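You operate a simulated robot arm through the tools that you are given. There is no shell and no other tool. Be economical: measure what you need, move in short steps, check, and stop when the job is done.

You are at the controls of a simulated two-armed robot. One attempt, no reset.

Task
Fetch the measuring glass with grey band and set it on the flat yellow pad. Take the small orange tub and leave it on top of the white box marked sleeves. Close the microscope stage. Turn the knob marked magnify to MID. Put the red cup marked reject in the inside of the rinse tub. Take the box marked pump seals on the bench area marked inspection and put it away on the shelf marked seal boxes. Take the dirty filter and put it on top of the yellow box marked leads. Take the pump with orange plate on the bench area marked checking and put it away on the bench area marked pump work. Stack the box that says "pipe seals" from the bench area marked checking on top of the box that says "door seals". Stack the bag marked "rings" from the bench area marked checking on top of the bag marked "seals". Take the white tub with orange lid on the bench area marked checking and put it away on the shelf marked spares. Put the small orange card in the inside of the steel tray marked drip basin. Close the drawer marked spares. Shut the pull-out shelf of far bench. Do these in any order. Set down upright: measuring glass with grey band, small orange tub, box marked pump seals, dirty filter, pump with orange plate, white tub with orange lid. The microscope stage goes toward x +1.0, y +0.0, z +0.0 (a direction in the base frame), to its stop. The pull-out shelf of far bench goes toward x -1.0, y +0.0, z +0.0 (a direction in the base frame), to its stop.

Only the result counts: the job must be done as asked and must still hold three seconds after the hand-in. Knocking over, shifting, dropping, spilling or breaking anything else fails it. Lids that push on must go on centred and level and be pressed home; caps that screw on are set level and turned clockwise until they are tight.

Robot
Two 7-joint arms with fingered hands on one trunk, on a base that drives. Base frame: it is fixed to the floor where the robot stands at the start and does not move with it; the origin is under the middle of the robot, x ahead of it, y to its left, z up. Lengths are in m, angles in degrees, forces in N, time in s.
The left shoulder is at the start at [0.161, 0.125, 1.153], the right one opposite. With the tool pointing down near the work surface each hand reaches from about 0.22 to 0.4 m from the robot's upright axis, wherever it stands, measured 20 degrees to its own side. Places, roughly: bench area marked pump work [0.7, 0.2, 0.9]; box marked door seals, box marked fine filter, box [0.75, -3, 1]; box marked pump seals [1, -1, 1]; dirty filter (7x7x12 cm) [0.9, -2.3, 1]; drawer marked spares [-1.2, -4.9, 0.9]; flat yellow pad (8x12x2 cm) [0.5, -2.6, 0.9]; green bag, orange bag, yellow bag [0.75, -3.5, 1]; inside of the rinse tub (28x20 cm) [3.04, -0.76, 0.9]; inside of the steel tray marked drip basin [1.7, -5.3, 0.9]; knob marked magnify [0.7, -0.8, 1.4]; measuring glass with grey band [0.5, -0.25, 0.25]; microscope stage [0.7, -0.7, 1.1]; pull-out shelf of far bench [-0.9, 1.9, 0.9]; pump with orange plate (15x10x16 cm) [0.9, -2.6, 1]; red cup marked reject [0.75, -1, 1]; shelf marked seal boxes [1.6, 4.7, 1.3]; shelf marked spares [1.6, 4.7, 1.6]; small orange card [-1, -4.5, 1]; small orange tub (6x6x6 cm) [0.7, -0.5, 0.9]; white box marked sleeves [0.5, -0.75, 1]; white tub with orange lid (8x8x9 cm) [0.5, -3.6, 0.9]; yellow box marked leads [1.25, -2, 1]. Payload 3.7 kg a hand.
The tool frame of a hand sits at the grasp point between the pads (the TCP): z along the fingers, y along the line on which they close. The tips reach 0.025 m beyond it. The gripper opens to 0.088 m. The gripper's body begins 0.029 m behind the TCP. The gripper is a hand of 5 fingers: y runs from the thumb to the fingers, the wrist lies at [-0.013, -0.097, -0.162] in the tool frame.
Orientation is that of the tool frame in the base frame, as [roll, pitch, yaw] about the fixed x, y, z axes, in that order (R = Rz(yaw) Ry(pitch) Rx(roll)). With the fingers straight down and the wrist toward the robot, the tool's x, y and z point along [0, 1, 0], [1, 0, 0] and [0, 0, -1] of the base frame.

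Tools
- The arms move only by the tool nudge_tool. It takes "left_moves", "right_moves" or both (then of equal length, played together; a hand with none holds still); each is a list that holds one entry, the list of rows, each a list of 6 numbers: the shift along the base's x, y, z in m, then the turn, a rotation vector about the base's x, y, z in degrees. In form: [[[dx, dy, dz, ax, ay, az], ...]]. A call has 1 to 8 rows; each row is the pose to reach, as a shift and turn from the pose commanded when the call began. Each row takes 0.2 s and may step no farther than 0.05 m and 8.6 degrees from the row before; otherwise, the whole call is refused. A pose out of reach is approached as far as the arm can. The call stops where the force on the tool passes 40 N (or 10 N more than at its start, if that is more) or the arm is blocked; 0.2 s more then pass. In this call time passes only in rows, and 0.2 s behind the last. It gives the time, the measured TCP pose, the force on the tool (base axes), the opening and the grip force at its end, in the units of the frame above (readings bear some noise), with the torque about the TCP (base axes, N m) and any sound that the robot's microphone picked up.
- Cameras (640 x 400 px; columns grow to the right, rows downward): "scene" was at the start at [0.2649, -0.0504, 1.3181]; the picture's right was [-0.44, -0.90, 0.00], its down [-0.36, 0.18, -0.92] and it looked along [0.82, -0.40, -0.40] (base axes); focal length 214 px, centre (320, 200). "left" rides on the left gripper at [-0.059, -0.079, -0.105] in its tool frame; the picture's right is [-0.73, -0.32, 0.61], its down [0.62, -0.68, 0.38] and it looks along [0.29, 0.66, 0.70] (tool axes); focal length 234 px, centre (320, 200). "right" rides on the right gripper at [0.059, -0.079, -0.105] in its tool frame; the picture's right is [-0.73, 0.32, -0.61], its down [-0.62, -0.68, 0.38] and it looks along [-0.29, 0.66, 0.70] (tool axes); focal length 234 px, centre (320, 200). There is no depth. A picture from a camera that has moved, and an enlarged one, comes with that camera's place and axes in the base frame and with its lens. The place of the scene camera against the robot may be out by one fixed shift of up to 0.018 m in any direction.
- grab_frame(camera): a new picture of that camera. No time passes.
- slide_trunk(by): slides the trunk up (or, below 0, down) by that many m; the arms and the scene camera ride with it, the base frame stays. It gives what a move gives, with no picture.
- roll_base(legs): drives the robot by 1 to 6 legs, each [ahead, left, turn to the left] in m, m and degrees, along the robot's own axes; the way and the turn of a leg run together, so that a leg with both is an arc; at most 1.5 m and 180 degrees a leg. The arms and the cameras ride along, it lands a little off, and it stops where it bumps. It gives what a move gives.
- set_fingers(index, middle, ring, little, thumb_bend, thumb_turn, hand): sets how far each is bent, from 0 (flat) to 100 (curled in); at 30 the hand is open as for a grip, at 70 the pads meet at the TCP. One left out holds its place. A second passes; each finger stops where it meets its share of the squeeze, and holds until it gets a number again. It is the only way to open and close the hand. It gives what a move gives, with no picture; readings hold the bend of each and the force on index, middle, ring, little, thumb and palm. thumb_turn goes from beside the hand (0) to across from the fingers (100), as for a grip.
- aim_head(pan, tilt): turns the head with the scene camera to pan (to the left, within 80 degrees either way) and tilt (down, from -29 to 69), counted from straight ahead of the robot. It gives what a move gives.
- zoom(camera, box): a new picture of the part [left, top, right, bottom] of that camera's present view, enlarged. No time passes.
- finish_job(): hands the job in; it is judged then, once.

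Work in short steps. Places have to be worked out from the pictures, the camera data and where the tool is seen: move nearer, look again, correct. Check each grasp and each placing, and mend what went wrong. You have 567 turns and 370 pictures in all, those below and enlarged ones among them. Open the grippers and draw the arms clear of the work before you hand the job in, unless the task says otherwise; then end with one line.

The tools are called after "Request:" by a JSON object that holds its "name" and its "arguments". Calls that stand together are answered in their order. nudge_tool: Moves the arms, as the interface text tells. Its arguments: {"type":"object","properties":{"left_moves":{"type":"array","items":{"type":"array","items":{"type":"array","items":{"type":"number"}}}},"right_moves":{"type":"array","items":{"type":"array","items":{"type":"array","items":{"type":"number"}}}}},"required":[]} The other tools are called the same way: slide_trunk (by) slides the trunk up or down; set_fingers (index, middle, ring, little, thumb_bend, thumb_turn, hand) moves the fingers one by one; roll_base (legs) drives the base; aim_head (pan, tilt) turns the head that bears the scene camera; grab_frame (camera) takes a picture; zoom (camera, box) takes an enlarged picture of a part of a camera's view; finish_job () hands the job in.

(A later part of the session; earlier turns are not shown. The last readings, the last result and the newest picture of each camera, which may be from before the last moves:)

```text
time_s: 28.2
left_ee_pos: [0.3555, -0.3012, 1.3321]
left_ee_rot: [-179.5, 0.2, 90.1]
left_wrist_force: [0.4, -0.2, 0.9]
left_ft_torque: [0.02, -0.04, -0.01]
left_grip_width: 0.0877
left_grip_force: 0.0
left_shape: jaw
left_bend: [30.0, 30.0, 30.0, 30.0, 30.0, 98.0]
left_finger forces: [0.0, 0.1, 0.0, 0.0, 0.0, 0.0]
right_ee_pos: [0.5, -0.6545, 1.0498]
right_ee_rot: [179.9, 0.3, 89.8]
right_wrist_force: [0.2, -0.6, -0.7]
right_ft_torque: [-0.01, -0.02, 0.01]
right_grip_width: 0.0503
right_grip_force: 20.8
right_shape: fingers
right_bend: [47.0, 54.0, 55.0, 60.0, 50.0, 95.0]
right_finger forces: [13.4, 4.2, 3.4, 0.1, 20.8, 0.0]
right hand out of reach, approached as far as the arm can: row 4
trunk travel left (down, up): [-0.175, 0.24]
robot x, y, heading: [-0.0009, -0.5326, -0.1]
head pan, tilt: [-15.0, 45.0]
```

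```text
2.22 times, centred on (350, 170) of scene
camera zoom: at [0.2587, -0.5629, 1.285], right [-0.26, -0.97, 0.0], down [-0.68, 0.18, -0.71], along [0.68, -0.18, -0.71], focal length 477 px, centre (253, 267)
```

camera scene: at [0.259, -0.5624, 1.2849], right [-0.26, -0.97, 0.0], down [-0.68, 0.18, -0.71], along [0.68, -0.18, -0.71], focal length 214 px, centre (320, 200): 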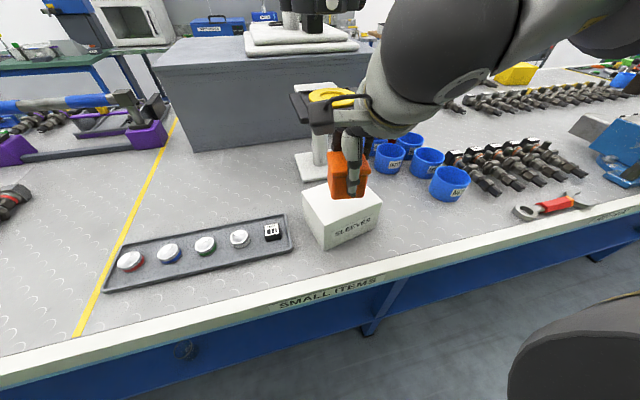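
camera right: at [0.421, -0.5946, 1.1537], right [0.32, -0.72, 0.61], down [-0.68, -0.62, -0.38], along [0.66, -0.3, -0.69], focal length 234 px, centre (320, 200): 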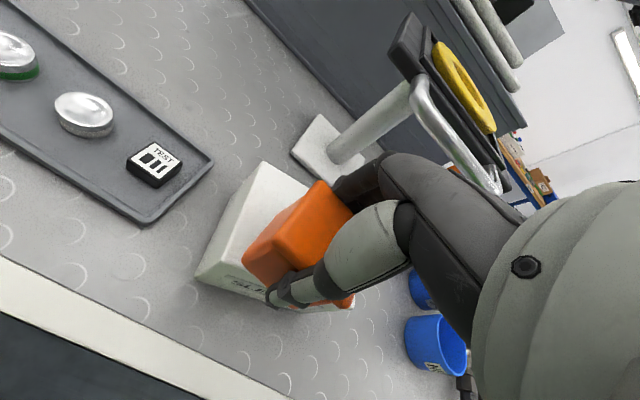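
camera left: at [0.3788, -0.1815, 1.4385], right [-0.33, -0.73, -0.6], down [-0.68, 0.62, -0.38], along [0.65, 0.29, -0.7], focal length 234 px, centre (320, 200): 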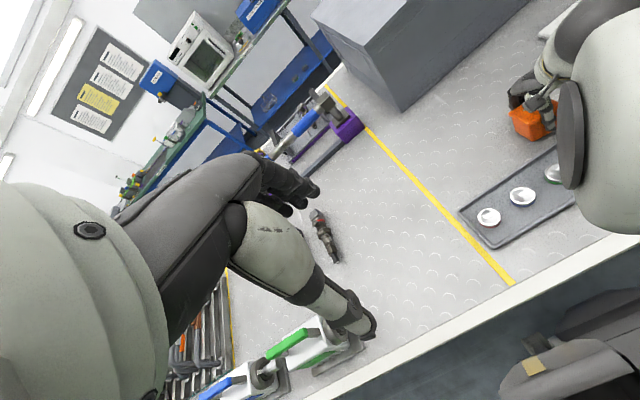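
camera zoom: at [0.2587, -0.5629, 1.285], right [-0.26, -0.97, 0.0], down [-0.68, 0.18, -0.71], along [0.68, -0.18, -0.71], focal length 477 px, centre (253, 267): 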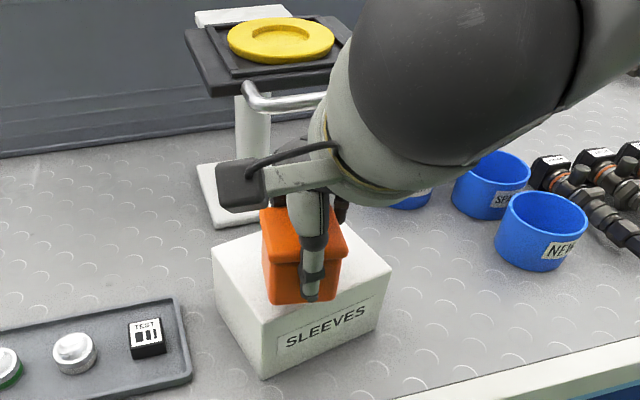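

The tub bottom is near the box's front edge. I shift it 2 cm farther in, then slide the trunk down to set it.

Request:
{"name": "nudge_tool", "arguments": {"right_moves": [[[0.01, 0, 0.0, 0, 0, 0], [0.022, 0, 0.0, 0, 0, 0]]]}}

Request:
{"name": "slide_trunk", "arguments": {"by": -0.008}}

Request:
{"name": "zoom", "arguments": {"camera": "scene", "box": [270, 80, 430, 260]}}

```text
time_s: 28.8
left_ee_pos: [0.3568, -0.3015, 1.3317]
left_ee_rot: [-179.5, 0.3, 89.9]
left_wrist_force: [0.7, 0.5, 0.5]
left_ft_torque: [-0.02, -0.01, 0.0]
left_grip_width: 0.0881
left_grip_force: 0.1
left_shape: jaw
left_bend: [30.0, 30.0, 30.0, 30.0, 30.0, 98.0]
left_finger forces: [0.0, 0.0, 0.0, 0.0, 0.1, 0.0]
right_ee_pos: [0.5216, -0.6548, 1.0493]
right_ee_rot: [179.8, 0.3, 89.9]
right_wrist_force: [0.1, -0.3, -0.5]
right_ft_torque: [-0.02, -0.01, -0.01]
right_grip_width: 0.0506
right_grip_force: 21.0
right_shape: fingers
right_bend: [47.0, 54.0, 55.0, 60.0, 50.0, 95.0]
right_finger forces: [13.5, 4.1, 3.5, 0.0, 20.7, 0.0]
trunk travel left (down, up): [-0.175, 0.24]
robot x, y, heading: [-0.0001, -0.5302, 0.2]
head pan, tilt: [-15.0, 45.0]
```

```text
time_s: 29.4
left_ee_pos: [0.3622, -0.303, 1.3189]
left_ee_rot: [-178.8, 0.4, 89.8]
left_wrist_force: [0.1, -0.1, -0.2]
left_ft_torque: [0.0, -0.01, -0.03]
left_grip_width: 0.0878
left_grip_force: 0.1
left_shape: jaw
left_bend: [30.0, 30.0, 30.0, 30.0, 30.0, 98.0]
left_finger forces: [0.0, 0.1, 0.1, 0.1, 0.0, 0.1]
right_ee_pos: [0.5209, -0.6546, 1.0411]
right_ee_rot: [179.7, 0.4, 89.8]
right_wrist_force: [0.1, 0.5, -0.9]
right_ft_torque: [0.01, 0.0, 0.01]
right_grip_width: 0.0506
right_grip_force: 21.6
right_shape: fingers
right_bend: [47.0, 54.0, 55.0, 60.0, 50.0, 95.0]
right_finger forces: [13.5, 4.2, 3.4, 0.0, 20.8, 0.0]
trunk travel left (down, up): [-0.167, 0.248]
robot x, y, heading: [-0.0004, -0.5351, -0.0]
head pan, tilt: [-15.0, 45.0]
```

```text
2.22 times, centred on (350, 170) of scene
camera zoom: at [0.2667, -0.5627, 1.2762], right [-0.26, -0.97, 0.0], down [-0.68, 0.18, -0.71], along [0.68, -0.18, -0.71], focal length 477 px, centre (253, 267)
```

zoom: 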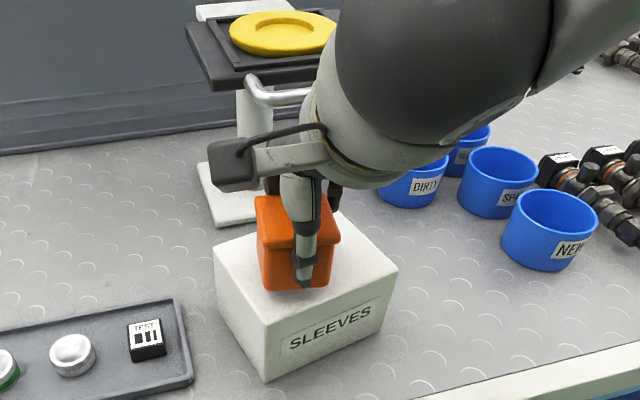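

The tub is now well inside the box top. I lower further by small steps, watching the force.

Request:
{"name": "nudge_tool", "arguments": {"right_moves": [[[0, 0, -0.006, 0, 0, 0], [0, 0, -0.012, 0, 0, 0], [0, 0, -0.018, 0, 0, 0]]]}}

Request:
{"name": "zoom", "arguments": {"camera": "scene", "box": [270, 80, 430, 260]}}

```text
time_s: 30.1
left_ee_pos: [0.3603, -0.3023, 1.3215]
left_ee_rot: [-179.2, 0.4, 89.9]
left_wrist_force: [-0.6, -0.5, -0.8]
left_ft_torque: [-0.01, 0.0, -0.01]
left_grip_width: 0.0877
left_grip_force: 0.0
left_shape: jaw
left_bend: [30.0, 30.0, 30.0, 30.0, 30.0, 98.0]
left_finger forces: [0.0, 0.1, 0.1, 0.0, 0.1, 0.1]
right_ee_pos: [0.5215, -0.6535, 1.0292]
right_ee_rot: [178.9, 0.2, 89.9]
right_wrist_force: [-0.7, -1.7, 30.9]
right_ft_torque: [-0.05, -0.45, -0.04]
right_grip_width: 0.0504
right_grip_force: 24.4
right_shape: fingers
right_bend: [47.0, 54.0, 55.0, 60.0, 50.0, 95.0]
right_finger forces: [16.5, 5.6, 4.2, 0.0, 23.0, 0.1]
trunk travel left (down, up): [-0.167, 0.248]
robot x, y, heading: [-0.0022, -0.5284, -0.1]
head pan, tilt: [-15.0, 45.0]
```

```text
2.22 times, centred on (350, 170) of scene
camera zoom: at [0.264, -0.5625, 1.2776], right [-0.26, -0.97, 0.0], down [-0.68, 0.18, -0.71], along [0.68, -0.18, -0.71], focal length 477 px, centre (253, 267)
```

zoom: 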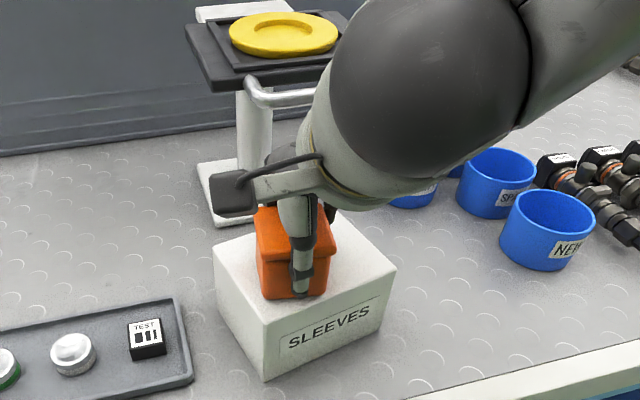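

It rests on the box (31 N). I ease 3 mm, open the hand and rise.

Request:
{"name": "nudge_tool", "arguments": {"right_moves": [[[0, 0, 0.004, 0, 0, 0]]]}}

Request:
{"name": "set_fingers", "arguments": {"hand": "right", "index": 30, "middle": 30, "ring": 30, "little": 30, "thumb_bend": 30}}

Request:
{"name": "nudge_tool", "arguments": {"right_moves": [[[0, 0, 0.03, 0, 0, 0], [0, 0, 0.07, 0, 0, 0], [-0.01, 0, 0.11, 0, 0, 0], [-0.03, -0.02, 0.15, 0, 0, 0], [-0.06, -0.04, 0.18, 0, 0, 0], [-0.1, -0.06, 0.19, 0, 0, 0]]]}}

Request:
{"name": "grab_frame", "arguments": {"camera": "scene"}}

```text
time_s: 30.6
left_ee_pos: [0.3614, -0.3023, 1.3201]
left_ee_rot: [-178.8, 0.3, 89.8]
left_wrist_force: [-0.1, 0.8, -0.3]
left_ft_torque: [0.02, -0.01, -0.01]
left_grip_width: 0.0877
left_grip_force: 0.0
left_shape: jaw
left_bend: [30.0, 30.0, 30.0, 30.0, 30.0, 98.0]
left_finger forces: [0.0, 0.0, 0.1, 0.0, 0.1, 0.0]
right_ee_pos: [0.5194, -0.653, 1.0293]
right_ee_rot: [179.5, 0.3, 89.9]
right_wrist_force: [3.0, -0.6, 24.7]
right_ft_torque: [-0.04, -0.57, -0.02]
right_grip_width: 0.0506
right_grip_force: 25.0
right_shape: fingers
right_bend: [47.0, 54.0, 54.0, 60.0, 51.0, 95.0]
right_finger forces: [17.6, 5.8, 4.3, 0.1, 21.6, 0.1]
trunk travel left (down, up): [-0.167, 0.248]
robot x, y, heading: [-0.0049, -0.5324, -0.1]
head pan, tilt: [-15.0, 45.0]
```

```text
time_s: 31.6
left_ee_pos: [0.3622, -0.3023, 1.3196]
left_ee_rot: [-178.8, 0.4, 89.8]
left_wrist_force: [-0.3, -0.1, -0.8]
left_ft_torque: [0.01, 0.0, 0.03]
left_grip_width: 0.0874
left_grip_force: 0.1
left_shape: jaw
left_bend: [30.0, 30.0, 30.0, 30.0, 30.0, 98.0]
left_finger forces: [0.0, 0.0, 0.1, 0.0, 0.0, 0.1]
right_ee_pos: [0.5214, -0.654, 1.028]
right_ee_rot: [179.7, 0.3, 89.9]
right_wrist_force: [1.6, -0.4, 0.5]
right_ft_torque: [-0.02, 0.01, -0.02]
right_grip_width: 0.0846
right_grip_force: 0.0
right_shape: fingers
right_bend: [30.0, 30.0, 30.0, 30.0, 30.0, 97.0]
right_finger forces: [0.0, 0.0, 0.1, 0.0, 0.0, 0.1]
trunk travel left (down, up): [-0.167, 0.248]
robot x, y, heading: [-0.0009, -0.5332, -0.3]
head pan, tilt: [-15.0, 45.0]
```

```text
time_s: 33.0
left_ee_pos: [0.3616, -0.3035, 1.32]
left_ee_rot: [-178.8, 0.5, 89.9]
left_wrist_force: [-0.6, -0.1, 0.6]
left_ft_torque: [0.01, 0.02, 0.0]
left_grip_width: 0.0876
left_grip_force: 0.2
left_shape: jaw
left_bend: [30.0, 30.0, 30.0, 30.0, 30.0, 98.0]
left_finger forces: [0.0, 0.0, 0.0, 0.0, 0.0, 0.0]
right_ee_pos: [0.4184, -0.7152, 1.2177]
right_ee_rot: [179.7, 0.3, 90.0]
right_wrist_force: [-0.2, -1.4, -0.6]
right_ft_torque: [-0.01, -0.01, -0.01]
right_grip_width: 0.0848
right_grip_force: 0.1
right_shape: fingers
right_bend: [30.0, 30.0, 30.0, 30.0, 30.0, 97.0]
right_finger forces: [0.1, 0.0, 0.0, 0.0, 0.0, 0.1]
trunk travel left (down, up): [-0.167, 0.248]
robot x, y, heading: [-0.001, -0.5313, 0.2]
head pan, tilt: [-15.0, 45.0]
```

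```text
338 pictures are left
camera scene: at [0.2661, -0.5638, 1.2764], right [-0.26, -0.97, 0.0], down [-0.68, 0.18, -0.71], along [0.68, -0.18, -0.71], focal length 214 px, centre (320, 200)
```

scene: 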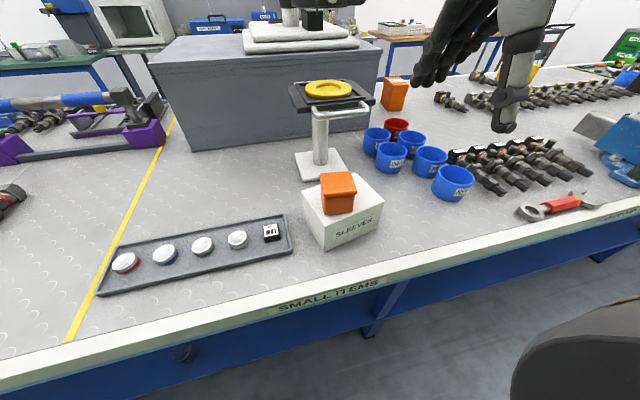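

The tub sits on the box. Next is the stage and the knob; I look at both closely.

Request:
{"name": "aim_head", "arguments": {"pan": -25, "tilt": 10}}

Request:
{"name": "grab_frame", "arguments": {"camera": "scene"}}

Request:
{"name": "zoom", "arguments": {"camera": "scene", "box": [220, 10, 420, 135]}}

Request:
{"name": "zoom", "arguments": {"camera": "scene", "box": [240, 180, 400, 280]}}

```text
time_s: 34.0
left_ee_pos: [0.3629, -0.3023, 1.3185]
left_ee_rot: [-178.8, 0.4, 89.8]
left_wrist_force: [-0.1, -0.4, -0.2]
left_ft_torque: [-0.03, -0.01, 0.03]
left_grip_width: 0.0878
left_grip_force: 0.0
left_shape: jaw
left_bend: [30.0, 30.0, 30.0, 30.0, 30.0, 98.0]
left_finger forces: [0.0, 0.1, 0.0, 0.1, 0.0, 0.0]
right_ee_pos: [0.4205, -0.7141, 1.2168]
right_ee_rot: [179.7, 0.3, 89.9]
right_wrist_force: [-0.9, 0.3, 0.0]
right_ft_torque: [-0.02, 0.03, 0.01]
right_grip_width: 0.0846
right_grip_force: 0.0
right_shape: fingers
right_bend: [30.0, 30.0, 30.0, 30.0, 30.0, 97.0]
right_finger forces: [0.0, 0.1, 0.1, 0.0, 0.0, 0.0]
trunk travel left (down, up): [-0.167, 0.248]
robot x, y, heading: [-0.0025, -0.5307, 0.1]
head pan, tilt: [-25.0, 10.0]
```

```text
337 pictures are left
camera scene: at [0.273, -0.5808, 1.331], right [-0.42, -0.91, 0.0], down [-0.16, 0.07, -0.98], along [0.89, -0.42, -0.17], focal length 214 px, centre (320, 200)
```

scene: 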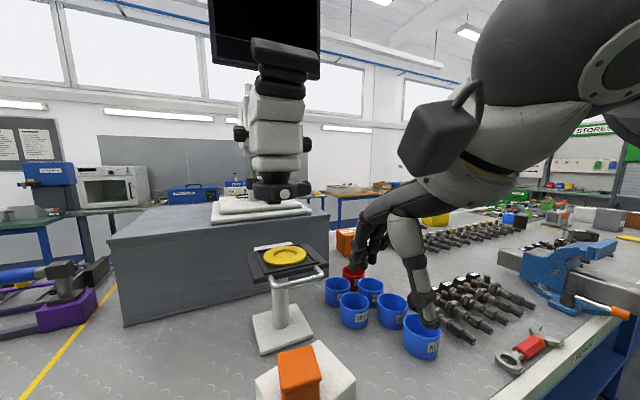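

```text
3.20 times, centred on (320, 72) of scene
camera zoom: at [0.273, -0.5808, 1.331], right [-0.42, -0.91, 0.0], down [-0.16, 0.07, -0.98], along [0.89, -0.42, -0.17], focal length 686 px, centre (320, 608)
```

zoom: 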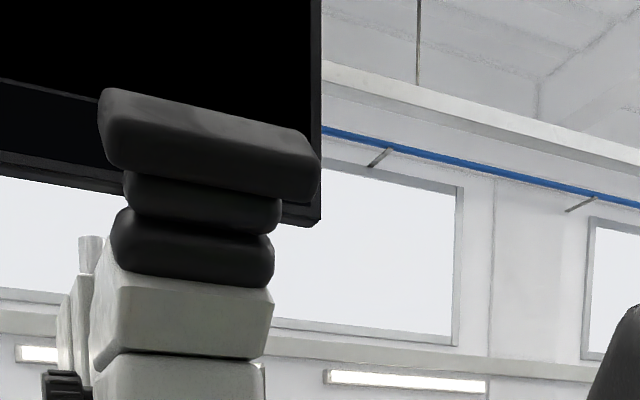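

```text
4.00 times, centred on (320, 230) of scene
camera zoom: at [0.273, -0.5808, 1.331], right [-0.42, -0.91, 0.0], down [-0.16, 0.07, -0.98], along [0.89, -0.42, -0.17], focal length 858 px, centre (320, 80)
```

zoom: 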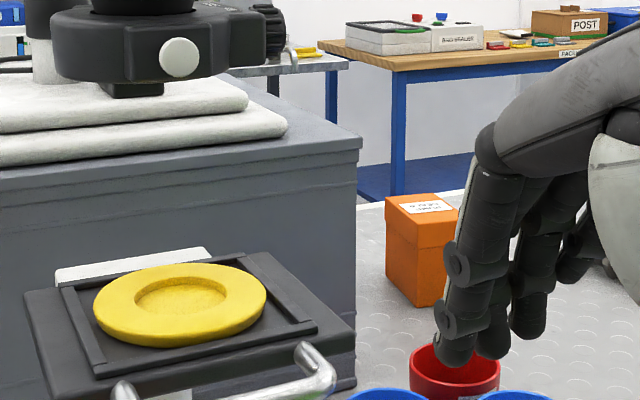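

I zoom on the knob at the right flank of the microscope.

Request:
{"name": "zoom", "arguments": {"camera": "scene", "box": [225, 80, 345, 200]}}

```text
3.33 times, centred on (285, 140) of scene
camera zoom: at [0.273, -0.5808, 1.331], right [-0.42, -0.91, 0.0], down [-0.16, 0.07, -0.98], along [0.89, -0.42, -0.17], focal length 715 px, centre (437, 400)
```

zoom: 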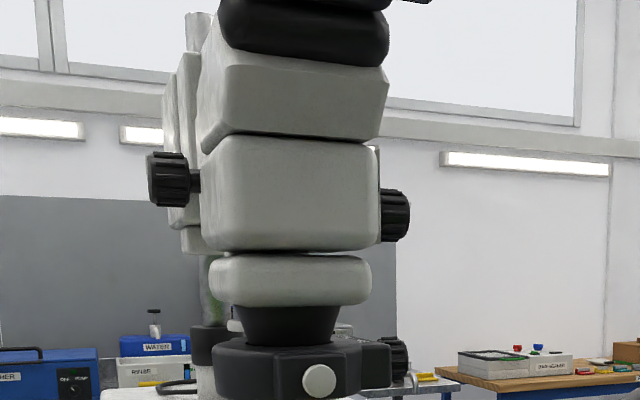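

I close the right hand's fingers and tilt it 45° forward, to push the handle (about x 0.63, y -0.72, z 1.105) toward +x.

Request:
{"name": "set_fingers", "arguments": {"hand": "right", "index": 70, "middle": 70, "ring": 70, "little": 70, "thumb_bend": 65}}

Request:
{"name": "nudge_tool", "arguments": {"right_moves": [[[0.01, 0, 0.0, 0, -7.5, 0], [0.02, 0, 0.0, 0, -15, 0], [0.03, 0, 0.0, 0, -22.5, 0], [0.04, 0, 0.0, 0, -30, 0], [0.06, 0, 0.0, 0, -37.5, 0], [0.08, 0, -0.01, 0, -45, 0], [0.1, -0.005, -0.05, 0, -45, 0], [0.1, -0.01, -0.1, 0, -45, 0]]]}}

Request:
{"name": "aim_head", "arguments": {"pan": -30, "tilt": 35}}

Request:
{"name": "grab_frame", "arguments": {"camera": "scene"}}

Request:
{"name": "grab_frame", "arguments": {"camera": "right"}}

```text
time_s: 35.0
left_ee_pos: [0.3621, -0.3025, 1.3194]
left_ee_rot: [-178.7, 0.4, 89.8]
left_wrist_force: [0.3, 0.1, -0.1]
left_ft_torque: [0.01, 0.0, -0.01]
left_grip_width: 0.0881
left_grip_force: 0.1
left_shape: jaw
left_bend: [30.0, 30.0, 30.0, 30.0, 30.0, 98.0]
left_finger forces: [0.1, 0.1, 0.0, 0.0, 0.0, 0.0]
right_ee_pos: [0.4209, -0.7147, 1.2177]
right_ee_rot: [179.7, 0.3, 89.9]
right_wrist_force: [-0.2, 0.1, -0.8]
right_ft_torque: [-0.03, 0.03, 0.0]
right_grip_width: 0.0042
right_grip_force: 0.0
right_shape: fingers
right_bend: [70.0, 70.0, 70.0, 70.0, 65.0, 97.0]
right_finger forces: [0.0, 0.0, 0.1, 0.1, 0.0, 0.0]
trunk travel left (down, up): [-0.167, 0.248]
robot x, y, heading: [-0.0007, -0.5318, 0.1]
head pan, tilt: [-25.0, 10.0]
```

```text
refused: row 8 steps farther than a row can; nothing moved
```

```text
time_s: 35.9
left_ee_pos: [0.3632, -0.3017, 1.3196]
left_ee_rot: [-178.8, 0.4, 89.8]
left_wrist_force: [0.7, -0.3, 0.5]
left_ft_torque: [0.01, 0.02, 0.0]
left_grip_width: 0.0876
left_grip_force: 0.1
left_shape: jaw
left_bend: [30.0, 30.0, 30.0, 30.0, 30.0, 98.0]
left_finger forces: [0.0, 0.0, 0.0, 0.0, 0.0, 0.0]
right_ee_pos: [0.4211, -0.7147, 1.2176]
right_ee_rot: [179.6, 0.4, 90.0]
right_wrist_force: [0.1, -0.5, 1.0]
right_ft_torque: [0.02, -0.03, 0.03]
right_grip_width: 0.0041
right_grip_force: 0.0
right_shape: fingers
right_bend: [70.0, 70.0, 70.0, 70.0, 65.0, 97.0]
right_finger forces: [0.0, 0.0, 0.0, 0.0, 0.0, 0.1]
trunk travel left (down, up): [-0.167, 0.248]
robot x, y, heading: [-0.0059, -0.534, 0.0]
head pan, tilt: [-30.0, 35.0]
```

```text
333 pictures are left
camera scene: at [0.2649, -0.5857, 1.291], right [-0.5, -0.87, 0.0], down [-0.5, 0.29, -0.82], along [0.71, -0.41, -0.57], focal length 214 px, centre (320, 200)
```

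scene: 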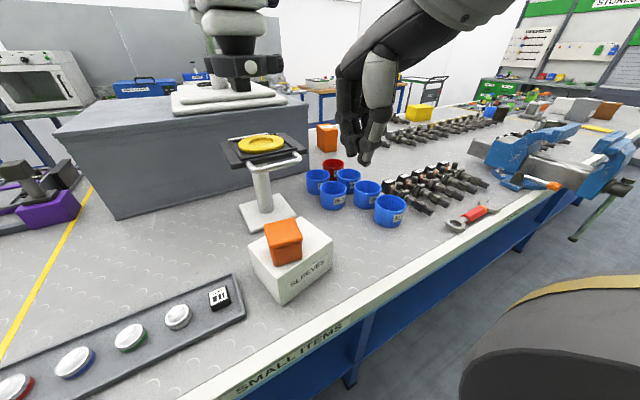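

```text
332 pictures are left
camera right: at [0.3425, -0.6547, 1.3217], right [0.32, -0.72, 0.61], down [-0.68, -0.62, -0.38], along [0.66, -0.3, -0.69], focal length 234 px, centre (320, 200)
```

right: 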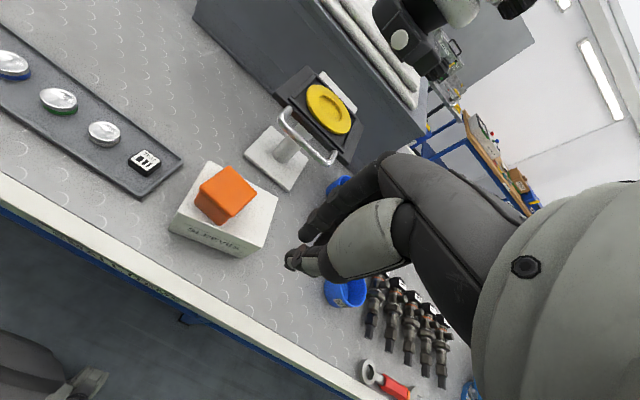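

The handle bar runs y -0.64..-0.745 at x≈0.63, z≈1.105. I tilt the hand and come in front of it.

Request:
{"name": "nudge_tool", "arguments": {"right_moves": [[[0.01, 0, 0.0, 0, -7.5, 0], [0.02, 0, 0.0, 0, -15, 0], [0.03, 0, 0.0, 0, -22.5, 0], [0.05, 0, 0.0, 0, -30, 0], [0.08, 0, 0.0, 0, -37.5, 0], [0.11, 0.005, -0.02, 0, -45, 0], [0.14, 0.01, -0.05, 0, -45, 0], [0.15, 0.01, -0.09, 0, -45, 0]]]}}

Request:
{"name": "grab_frame", "arguments": {"camera": "scene"}}

Request:
{"name": "grab_frame", "arguments": {"camera": "right"}}

```text
time_s: 37.6
left_ee_pos: [0.3638, -0.3029, 1.3186]
left_ee_rot: [-178.8, 0.4, 89.8]
left_wrist_force: [-0.1, -0.1, 0.9]
left_ft_torque: [0.0, 0.03, 0.01]
left_grip_width: 0.0878
left_grip_force: 0.0
left_shape: jaw
left_bend: [30.0, 30.0, 30.0, 30.0, 30.0, 98.0]
left_finger forces: [0.1, 0.0, 0.1, 0.0, 0.1, 0.1]
right_ee_pos: [0.6018, -0.701, 1.1438]
right_ee_rot: [134.5, 0.0, 89.7]
right_wrist_force: [2.0, 0.1, 1.8]
right_ft_torque: [-0.02, -0.01, 0.01]
right_grip_width: 0.0002
right_grip_force: 0.9
right_shape: fingers
right_bend: [70.0, 70.0, 70.0, 70.0, 68.0, 98.0]
right_finger forces: [0.0, 0.0, 0.1, 0.0, 2.0, 0.0]
right hand out of reach, approached as far as the arm can: row 2, 3, 4, 5, 6, 7, 8
trunk travel left (down, up): [-0.167, 0.248]
robot x, y, heading: [-0.0031, -0.5306, 0.2]
head pan, tilt: [-30.0, 35.0]
```

```text
331 pictures are left
camera scene: at [0.2653, -0.5856, 1.2909], right [-0.5, -0.87, 0.0], down [-0.5, 0.29, -0.82], along [0.71, -0.41, -0.57], focal length 214 px, centre (320, 200)
```

scene: 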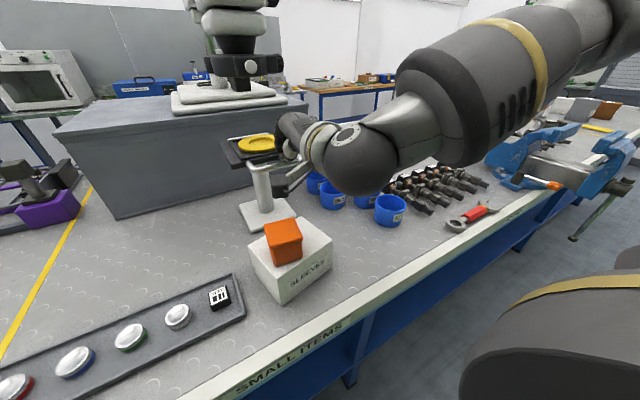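

```text
330 pictures are left
camera right: at [0.4734, -0.6424, 1.1614], right [-0.21, -0.72, 0.66], down [-0.21, -0.62, -0.75], along [0.95, -0.3, -0.02], focal length 234 px, centre (320, 200)
```

right: 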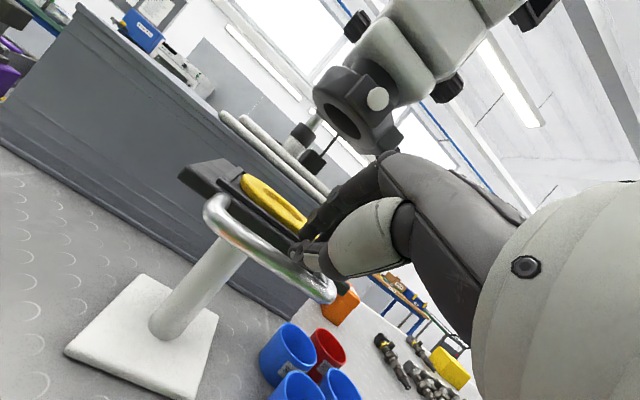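

The fingertips are just above the bar. I pull back, lower, and then push forward.

Request:
{"name": "nudge_tool", "arguments": {"right_moves": [[[-0.02, 0, 0.01, 0, 0, 0], [-0.05, 0, 0.0, 0, 0, 0], [-0.05, 0, -0.03, 0, 0, 0], [-0.05, 0, -0.055, 0, 0, 0]]]}}

Request:
{"name": "grab_frame", "arguments": {"camera": "right"}}

Request:
{"name": "zoom", "arguments": {"camera": "scene", "box": [200, 80, 400, 280]}}

```text
time_s: 38.6
left_ee_pos: [0.3623, -0.3006, 1.3192]
left_ee_rot: [-178.8, 0.3, 89.9]
left_wrist_force: [-0.1, -0.2, 0.3]
left_ft_torque: [-0.02, 0.01, 0.03]
left_grip_width: 0.0878
left_grip_force: 0.1
left_shape: jaw
left_bend: [30.0, 30.0, 30.0, 30.0, 30.0, 98.0]
left_finger forces: [0.0, 0.1, 0.1, 0.0, 0.1, 0.0]
right_ee_pos: [0.6013, -0.7008, 1.1403]
right_ee_rot: [134.6, 0.1, 89.6]
right_wrist_force: [0.3, 0.2, 6.5]
right_ft_torque: [0.05, 0.0, -0.01]
right_grip_width: 0.0001
right_grip_force: 3.7
right_shape: fingers
right_bend: [70.0, 70.0, 70.0, 70.0, 71.0, 98.0]
right_finger forces: [0.0, 0.1, 0.0, 0.1, 6.4, 0.1]
right hand out of reach, approached as far as the arm can: row 1, 2, 3, 4
trunk travel left (down, up): [-0.167, 0.248]
robot x, y, heading: [-0.0015, -0.5299, -0.1]
head pan, tilt: [-30.0, 35.0]
```

```text
329 pictures are left
camera right: at [0.4731, -0.6405, 1.158], right [-0.21, -0.72, 0.66], down [-0.21, -0.62, -0.75], along [0.96, -0.29, -0.02], focal length 234 px, centre (320, 200)
```

right: 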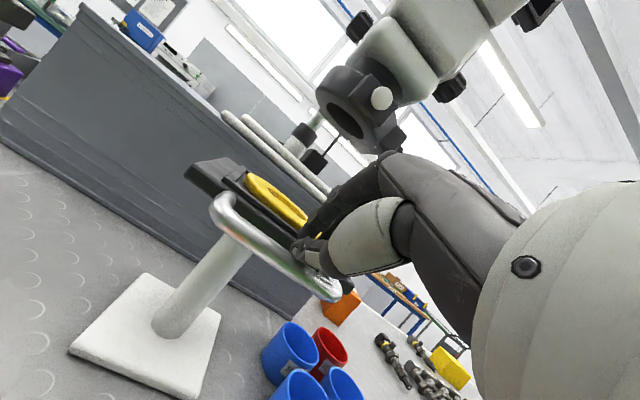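

```text
2.00 times, centred on (300, 180) of scene
camera zoom: at [0.2643, -0.5855, 1.2912], right [-0.5, -0.87, 0.0], down [-0.5, 0.29, -0.82], along [0.71, -0.41, -0.57], focal length 429 px, centre (360, 240)
```

zoom: 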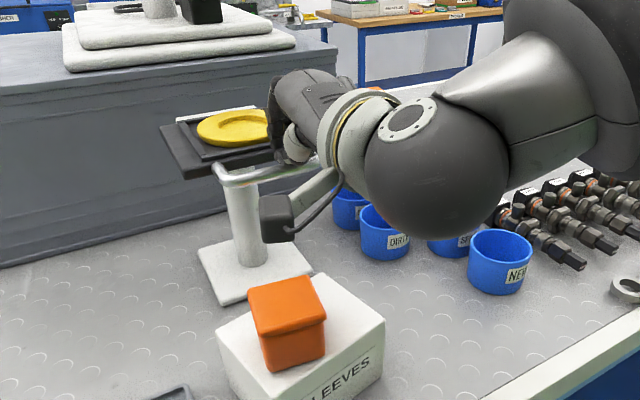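

Tilted, the arm cannot retract. I use the trunk and base instead: up, back, down, then I push forward with the base.

Request:
{"name": "slide_trunk", "arguments": {"by": 0.03}}

Request:
{"name": "roll_base", "arguments": {"legs": [[-0.07, 0, 0]]}}

Request:
{"name": "slide_trunk", "arguments": {"by": -0.065}}

Request:
{"name": "grab_frame", "arguments": {"camera": "right"}}

Request:
{"name": "zoom", "arguments": {"camera": "scene", "box": [200, 80, 400, 280]}}

```text
time_s: 39.4
left_ee_pos: [0.365, -0.3021, 1.348]
left_ee_rot: [-178.6, 0.4, 89.8]
left_wrist_force: [0.1, 1.0, -0.4]
left_ft_torque: [-0.01, 0.04, -0.01]
left_grip_width: 0.0878
left_grip_force: 0.0
left_shape: jaw
left_bend: [30.0, 30.0, 30.0, 30.0, 30.0, 98.0]
left_finger forces: [0.0, 0.0, 0.1, 0.1, 0.0, 0.0]
right_ee_pos: [0.6048, -0.6986, 1.1676]
right_ee_rot: [134.9, 0.1, 89.6]
right_wrist_force: [1.3, 0.1, -0.2]
right_ft_torque: [-0.01, 0.0, -0.02]
right_grip_width: 0.0036
right_grip_force: 0.1
right_shape: fingers
right_bend: [70.0, 70.0, 70.0, 70.0, 65.0, 98.0]
right_finger forces: [0.1, 0.1, 0.0, 0.0, 0.0, 0.0]
trunk travel left (down, up): [-0.197, 0.218]
robot x, y, heading: [-0.0023, -0.5318, 0.2]
head pan, tilt: [-30.0, 35.0]
```

```text
time_s: 40.4
left_ee_pos: [0.2938, -0.3015, 1.3512]
left_ee_rot: [-178.7, 0.4, 89.9]
left_wrist_force: [-1.0, 0.9, 0.0]
left_ft_torque: [-0.02, -0.02, -0.02]
left_grip_width: 0.0878
left_grip_force: 0.1
left_shape: jaw
left_bend: [30.0, 30.0, 30.0, 30.0, 30.0, 98.0]
left_finger forces: [0.1, 0.0, 0.0, 0.1, 0.0, 0.0]
right_ee_pos: [0.532, -0.7, 1.1685]
right_ee_rot: [134.7, 0.1, 89.7]
right_wrist_force: [-0.5, -0.2, -0.5]
right_ft_torque: [0.02, -0.02, -0.03]
right_grip_width: 0.0035
right_grip_force: 0.1
right_shape: fingers
right_bend: [70.0, 70.0, 70.0, 70.0, 65.0, 98.0]
right_finger forces: [0.0, 0.0, 0.1, 0.0, 0.0, 0.1]
trunk travel left (down, up): [-0.197, 0.218]
robot x, y, heading: [-0.0705, -0.5354, -0.0]
head pan, tilt: [-30.0, 35.0]
```

```text
time_s: 41.5
left_ee_pos: [0.3364, -0.3033, 1.2608]
left_ee_rot: [-172.8, 0.6, 89.8]
left_wrist_force: [-0.6, -0.7, 0.1]
left_ft_torque: [0.0, -0.05, 0.0]
left_grip_width: 0.0877
left_grip_force: 0.0
left_shape: jaw
left_bend: [30.0, 30.0, 30.0, 30.0, 30.0, 98.0]
left_finger forces: [0.1, 0.0, 0.0, 0.0, 0.0, 0.0]
right_ee_pos: [0.5589, -0.6991, 1.0485]
right_ee_rot: [141.7, 0.2, 89.6]
right_wrist_force: [-0.1, -0.1, 0.9]
right_ft_torque: [0.0, -0.01, 0.0]
right_grip_width: 0.0036
right_grip_force: 0.1
right_shape: fingers
right_bend: [70.0, 70.0, 70.0, 70.0, 65.0, 98.0]
right_finger forces: [0.0, 0.0, 0.1, 0.0, 0.0, 0.1]
trunk travel left (down, up): [-0.132, 0.284]
robot x, y, heading: [-0.0728, -0.5325, -0.2]
head pan, tilt: [-30.0, 35.0]
```

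```text
327 pictures are left
camera right: at [0.4335, -0.6399, 1.0826], right [-0.13, -0.72, 0.68], down [-0.3, -0.62, -0.72], along [0.95, -0.29, -0.14], focal length 234 px, centre (320, 200)
```

right: 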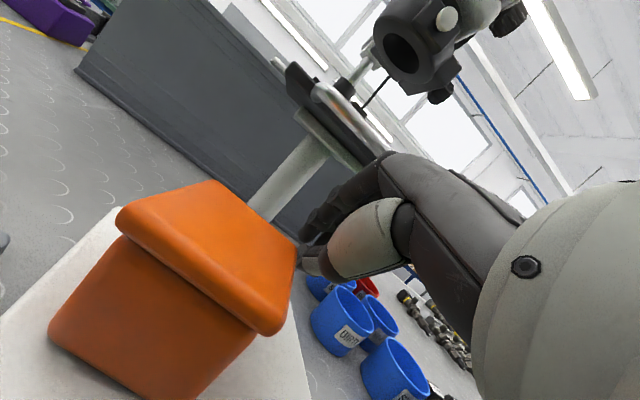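

```text
2.00 times, centred on (300, 180) of scene
camera zoom: at [0.2315, -0.5856, 1.2516], right [-0.5, -0.87, 0.0], down [-0.49, 0.29, -0.82], along [0.71, -0.41, -0.57], focal length 429 px, centre (360, 240)
```

zoom: 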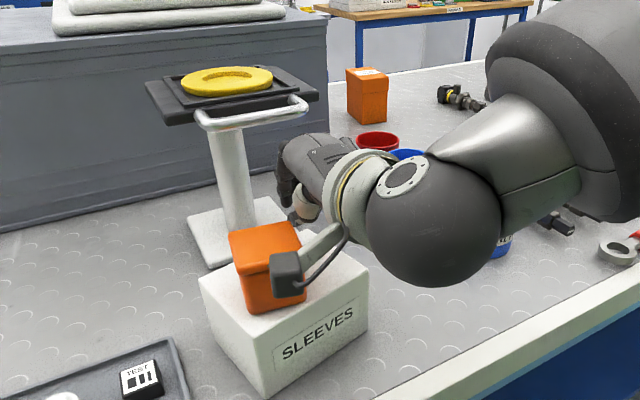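

The trunk slide also leaned forward and the hand is now too low, next to the tub. I raise the trunk a little.

Request:
{"name": "slide_trunk", "arguments": {"by": 0.03}}

Request:
{"name": "grab_frame", "arguments": {"camera": "right"}}

Request:
{"name": "zoom", "arguments": {"camera": "scene", "box": [200, 80, 400, 280]}}

```text
time_s: 42.2
left_ee_pos: [0.3426, -0.3018, 1.2864]
left_ee_rot: [-172.3, 0.7, 89.8]
left_wrist_force: [0.6, -0.6, 0.3]
left_ft_torque: [-0.01, 0.02, -0.01]
left_grip_width: 0.0876
left_grip_force: 0.1
left_shape: jaw
left_bend: [30.0, 30.0, 30.0, 30.0, 30.0, 98.0]
left_finger forces: [0.1, 0.0, 0.1, 0.0, 0.0, 0.0]
right_ee_pos: [0.5636, -0.6998, 1.0733]
right_ee_rot: [142.2, 0.1, 89.7]
right_wrist_force: [0.9, 0.2, -0.7]
right_ft_torque: [0.01, 0.0, 0.01]
right_grip_width: 0.0034
right_grip_force: 0.1
right_shape: fingers
right_bend: [70.0, 70.0, 70.0, 70.0, 65.0, 98.0]
right_finger forces: [0.1, 0.0, 0.0, 0.0, 0.0, 0.0]
trunk travel left (down, up): [-0.162, 0.253]
robot x, y, heading: [-0.0675, -0.5315, -0.1]
head pan, tilt: [-30.0, 35.0]
```

```text
325 pictures are left
camera right: at [0.4382, -0.6398, 1.1082], right [-0.12, -0.72, 0.68], down [-0.31, -0.62, -0.72], along [0.94, -0.29, -0.15], focal length 234 px, centre (320, 200)
```

right: 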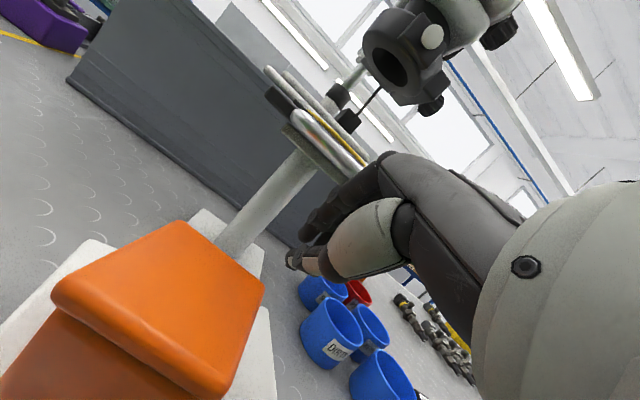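

```text
2.00 times, centred on (300, 180) of scene
camera zoom: at [0.2039, -0.5853, 1.2844], right [-0.5, -0.87, 0.0], down [-0.5, 0.29, -0.82], along [0.71, -0.41, -0.57], focal length 429 px, centre (360, 240)
```

zoom: 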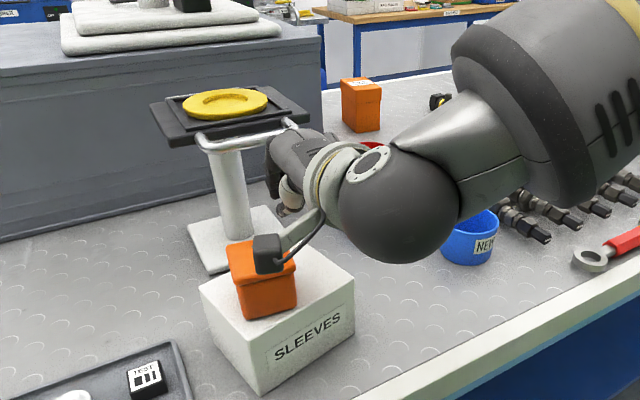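

I raise the hand a bit more with the arm and shift it right, away from the tub.

Request:
{"name": "nudge_tool", "arguments": {"right_moves": [[[0.0, -0.005, 0.01, 0, 0, 0], [0.0, -0.015, 0.025, 0, 0, 0], [0.0, -0.02, 0.03, 0, 0, 0]]]}}

Request:
{"name": "grab_frame", "arguments": {"camera": "right"}}

```text
time_s: 43.0
left_ee_pos: [0.3394, -0.3024, 1.2886]
left_ee_rot: [-172.5, 0.5, 89.8]
left_wrist_force: [0.5, 1.3, -0.3]
left_ft_torque: [-0.01, 0.0, -0.02]
left_grip_width: 0.0875
left_grip_force: 0.1
left_shape: jaw
left_bend: [30.0, 30.0, 30.0, 30.0, 30.0, 98.0]
left_finger forces: [0.0, 0.1, 0.0, 0.0, 0.1, 0.1]
right_ee_pos: [0.5619, -0.7202, 1.1064]
right_ee_rot: [142.0, 0.1, 89.7]
right_wrist_force: [1.1, 0.3, 1.1]
right_ft_torque: [-0.02, 0.01, 0.03]
right_grip_width: 0.0033
right_grip_force: 0.1
right_shape: fingers
right_bend: [70.0, 70.0, 70.0, 70.0, 65.0, 98.0]
right_finger forces: [0.1, 0.1, 0.1, 0.0, 0.0, 0.0]
trunk travel left (down, up): [-0.162, 0.253]
robot x, y, heading: [-0.0729, -0.5314, -0.0]
head pan, tilt: [-30.0, 35.0]
```

```text
323 pictures are left
camera right: at [0.4361, -0.6603, 1.1405], right [-0.12, -0.72, 0.68], down [-0.3, -0.62, -0.72], along [0.94, -0.3, -0.14], focal length 234 px, centre (320, 200)
```

right: 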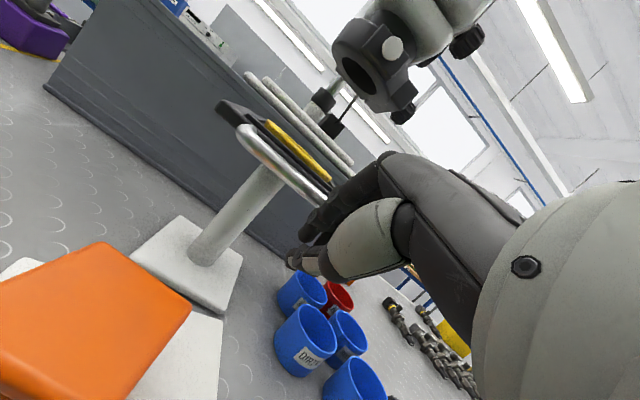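

Now the fingertips are in front of the bar; I push toward +x.

Request:
{"name": "nudge_tool", "arguments": {"right_moves": [[[0.03, 0, 0, 0, 0, 0], [0.06, 0, 0, 0, 0, 0], [0.09, 0, 0, 0, 0, 0], [0.12, 0, 0, 0, 0, 0]]]}}

Request:
{"name": "grab_frame", "arguments": {"camera": "right"}}

Request:
{"name": "grab_frame", "arguments": {"camera": "scene"}}

```text
time_s: 43.9
left_ee_pos: [0.3316, -0.3047, 1.2919]
left_ee_rot: [-172.9, 0.7, 89.5]
left_wrist_force: [0.0, -1.0, -0.2]
left_ft_torque: [-0.01, 0.01, -0.02]
left_grip_width: 0.0879
left_grip_force: 0.0
left_shape: jaw
left_bend: [30.0, 30.0, 30.0, 30.0, 30.0, 98.0]
left_finger forces: [0.0, 0.0, 0.1, 0.0, 0.0, 0.1]
right_ee_pos: [0.6456, -0.7204, 1.1113]
right_ee_rot: [141.7, 0.0, 90.1]
right_wrist_force: [-38.4, -4.0, 12.8]
right_ft_torque: [-0.05, -0.26, -0.09]
right_grip_width: 0.0001
right_grip_force: 20.8
right_shape: fingers
right_bend: [71.0, 71.0, 70.0, 70.0, 62.0, 97.0]
right_finger forces: [19.9, 21.6, 0.0, 0.0, 0.1, 0.0]
trunk travel left (down, up): [-0.162, 0.253]
robot x, y, heading: [-0.0736, -0.5299, -0.3]
head pan, tilt: [-30.0, 35.0]
stopped in row 4 (right hand): the force on the tool passed its limit at 45 N (the readings are from after the stop); the commanded pose is now the measured one
```

```text
322 pictures are left
camera right: at [0.5203, -0.6607, 1.1455], right [-0.12, -0.73, 0.68], down [-0.3, -0.62, -0.72], along [0.95, -0.29, -0.14], focal length 234 px, centre (320, 200)
```

right: 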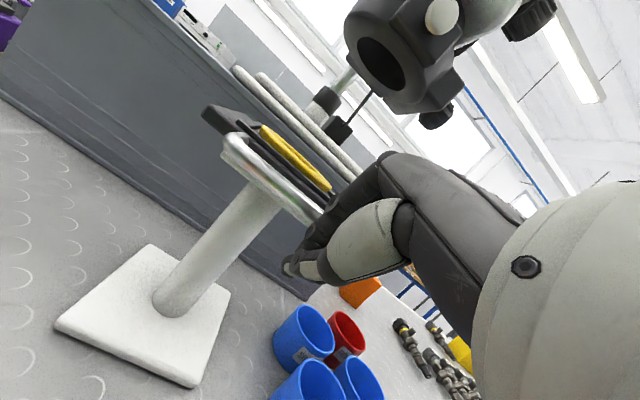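

```text
321 pictures are left
camera scene: at [0.1929, -0.5872, 1.2875], right [-0.5, -0.86, 0.0], down [-0.49, 0.29, -0.82], along [0.71, -0.41, -0.57], focal length 214 px, centre (320, 200)
```

scene: 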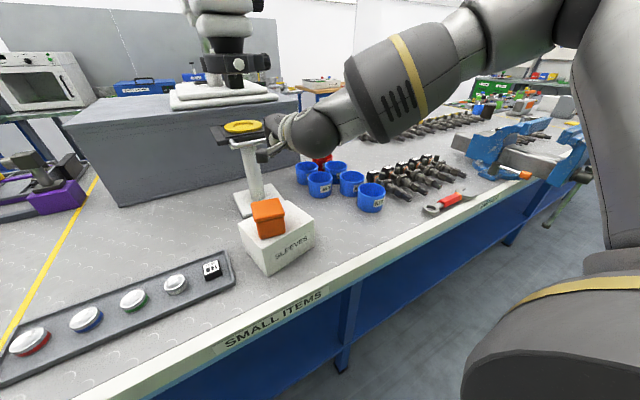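

The push stopped at about 40 N after the bar seems to have moved. I zoom to see whether the stage is at its stop.

Request:
{"name": "zoom", "arguments": {"camera": "scene", "box": [190, 80, 310, 220]}}

Request:
{"name": "nudge_tool", "arguments": {"right_moves": [[[0.015, 0, 0, 0, 0, 0], [0.03, 0, 0, 0, 0, 0], [0.045, 0, 0, 0, 0, 0]]]}}

Request:
{"name": "zoom", "arguments": {"camera": "scene", "box": [190, 80, 310, 220]}}

```text
2.86 times, centred on (250, 150) of scene
camera zoom: at [0.1929, -0.5872, 1.2875], right [-0.5, -0.86, 0.0], down [-0.49, 0.29, -0.82], along [0.71, -0.41, -0.57], focal length 613 px, centre (520, 343)
```

zoom: 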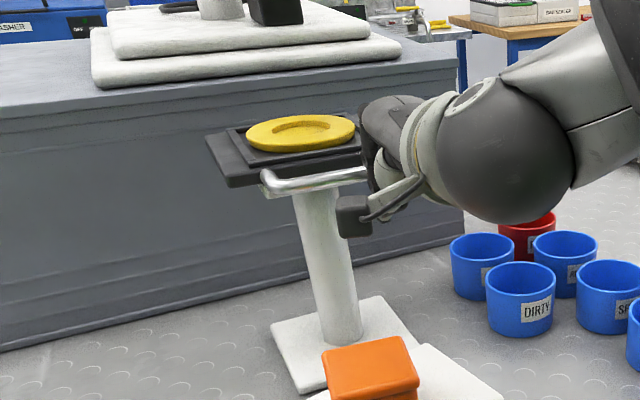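

```text
time_s: 44.2
left_ee_pos: [0.331, -0.3054, 1.2908]
left_ee_rot: [-173.0, 0.5, 89.6]
left_wrist_force: [-0.2, -0.6, 0.1]
left_ft_torque: [0.02, 0.01, 0.0]
left_grip_width: 0.0877
left_grip_force: 0.1
left_shape: jaw
left_bend: [30.0, 30.0, 30.0, 30.0, 30.0, 98.0]
left_finger forces: [0.0, 0.1, 0.0, 0.0, 0.1, 0.1]
right_ee_pos: [0.6511, -0.7193, 1.1125]
right_ee_rot: [141.4, -0.1, 90.2]
right_wrist_force: [-40.5, -3.9, 16.0]
right_ft_torque: [-0.03, -0.21, -0.03]
right_grip_width: 0.0002
right_grip_force: 22.2
right_shape: fingers
right_bend: [70.0, 71.0, 70.0, 70.0, 59.0, 97.0]
right_finger forces: [24.9, 19.6, 0.1, 0.0, 0.0, 0.0]
trunk travel left (down, up): [-0.162, 0.253]
robot x, y, heading: [-0.0684, -0.535, -0.5]
head pan, tilt: [-30.0, 35.0]
stopped in row 1 (right hand): the force on the tool passed its limit at 53 N (the readings are from after the stop); the commanded pose is now the measured one
```

```text
2.86 times, centred on (250, 150) of scene
camera zoom: at [0.1911, -0.5876, 1.2874], right [-0.5, -0.86, 0.0], down [-0.49, 0.29, -0.82], along [0.71, -0.41, -0.57], focal length 613 px, centre (520, 343)
```

zoom: 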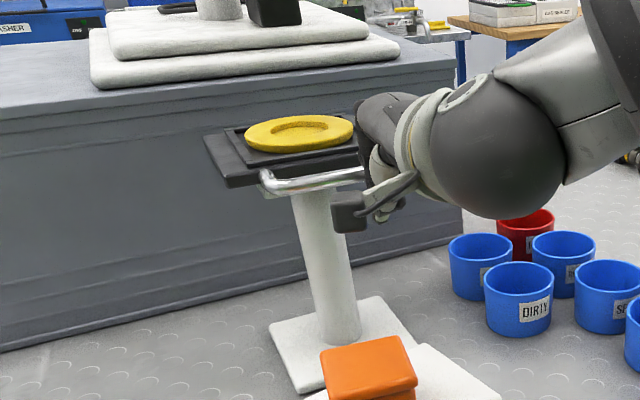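

The plate now covers the white slab fully and no longer yields: the stage is closed. I back off and then reset the right hand.

Request:
{"name": "roll_base", "arguments": {"legs": [[-0.15, 0, 0]]}}

Request:
{"name": "nudge_tool", "arguments": {"right_moves": [[[0, -0.03, 0.03, 0, 7, 0], [0, -0.06, 0.06, 0, 14, 0], [0, -0.08, 0.09, 0, 21, 0], [0, -0.1, 0.12, 0, 28, 0], [0, -0.1, 0.15, 0, 35, 0], [0, -0.1, 0.18, 0, 39, 0]]]}}

Request:
{"name": "zoom", "arguments": {"camera": "scene", "box": [190, 50, 350, 220]}}

```text
time_s: 45.6
left_ee_pos: [0.1928, -0.3032, 1.2885]
left_ee_rot: [-172.4, 0.6, 89.6]
left_wrist_force: [0.5, -0.8, -0.4]
left_ft_torque: [-0.03, 0.01, 0.02]
left_grip_width: 0.0879
left_grip_force: 0.2
left_shape: jaw
left_bend: [30.0, 30.0, 30.0, 30.0, 30.0, 98.0]
left_finger forces: [0.1, 0.0, 0.1, 0.0, 0.0, 0.1]
right_ee_pos: [0.5118, -0.7194, 1.1055]
right_ee_rot: [142.2, 0.1, 90.0]
right_wrist_force: [-0.7, -0.3, 0.7]
right_ft_torque: [0.01, 0.03, -0.03]
right_grip_width: 0.0039
right_grip_force: 0.1
right_shape: fingers
right_bend: [70.0, 70.0, 70.0, 70.0, 65.0, 97.0]
right_finger forces: [0.0, 0.0, 0.0, 0.1, 0.0, 0.1]
trunk travel left (down, up): [-0.162, 0.253]
robot x, y, heading: [-0.2221, -0.5324, -0.4]
head pan, tilt: [-30.0, 35.0]
```

```text
time_s: 47.0
left_ee_pos: [0.1924, -0.303, 1.2885]
left_ee_rot: [-172.4, 0.6, 89.5]
left_wrist_force: [-0.2, -1.0, -1.4]
left_ft_torque: [-0.03, 0.0, 0.0]
left_grip_width: 0.0876
left_grip_force: 0.0
left_shape: jaw
left_bend: [30.0, 30.0, 30.0, 30.0, 30.0, 98.0]
left_finger forces: [0.1, 0.0, 0.0, 0.0, 0.0, 0.1]
right_ee_pos: [0.5122, -0.8198, 1.2847]
right_ee_rot: [-178.8, 0.0, 90.1]
right_wrist_force: [-0.2, -0.3, -0.3]
right_ft_torque: [-0.01, 0.0, 0.01]
right_grip_width: 0.0038
right_grip_force: 0.1
right_shape: fingers
right_bend: [70.0, 70.0, 70.0, 70.0, 65.0, 97.0]
right_finger forces: [0.0, 0.0, 0.1, 0.0, 0.1, 0.0]
trunk travel left (down, up): [-0.162, 0.253]
robot x, y, heading: [-0.2205, -0.532, -0.3]
head pan, tilt: [-30.0, 35.0]
```

```text
2.35 times, centred on (270, 135) of scene
camera zoom: at [0.0525, -0.5864, 1.2852], right [-0.5, -0.86, 0.0], down [-0.5, 0.29, -0.82], along [0.71, -0.41, -0.57], focal length 505 px, centre (438, 353)
```

zoom: 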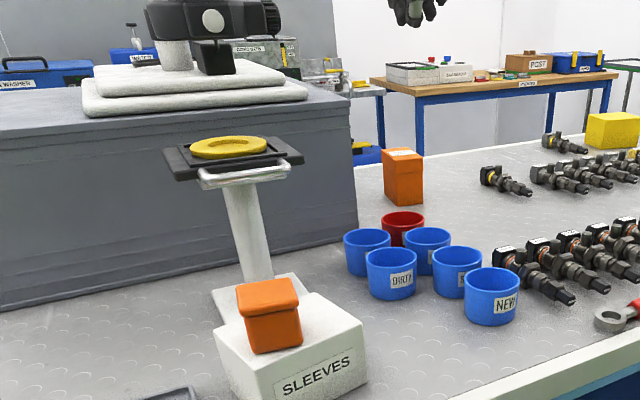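

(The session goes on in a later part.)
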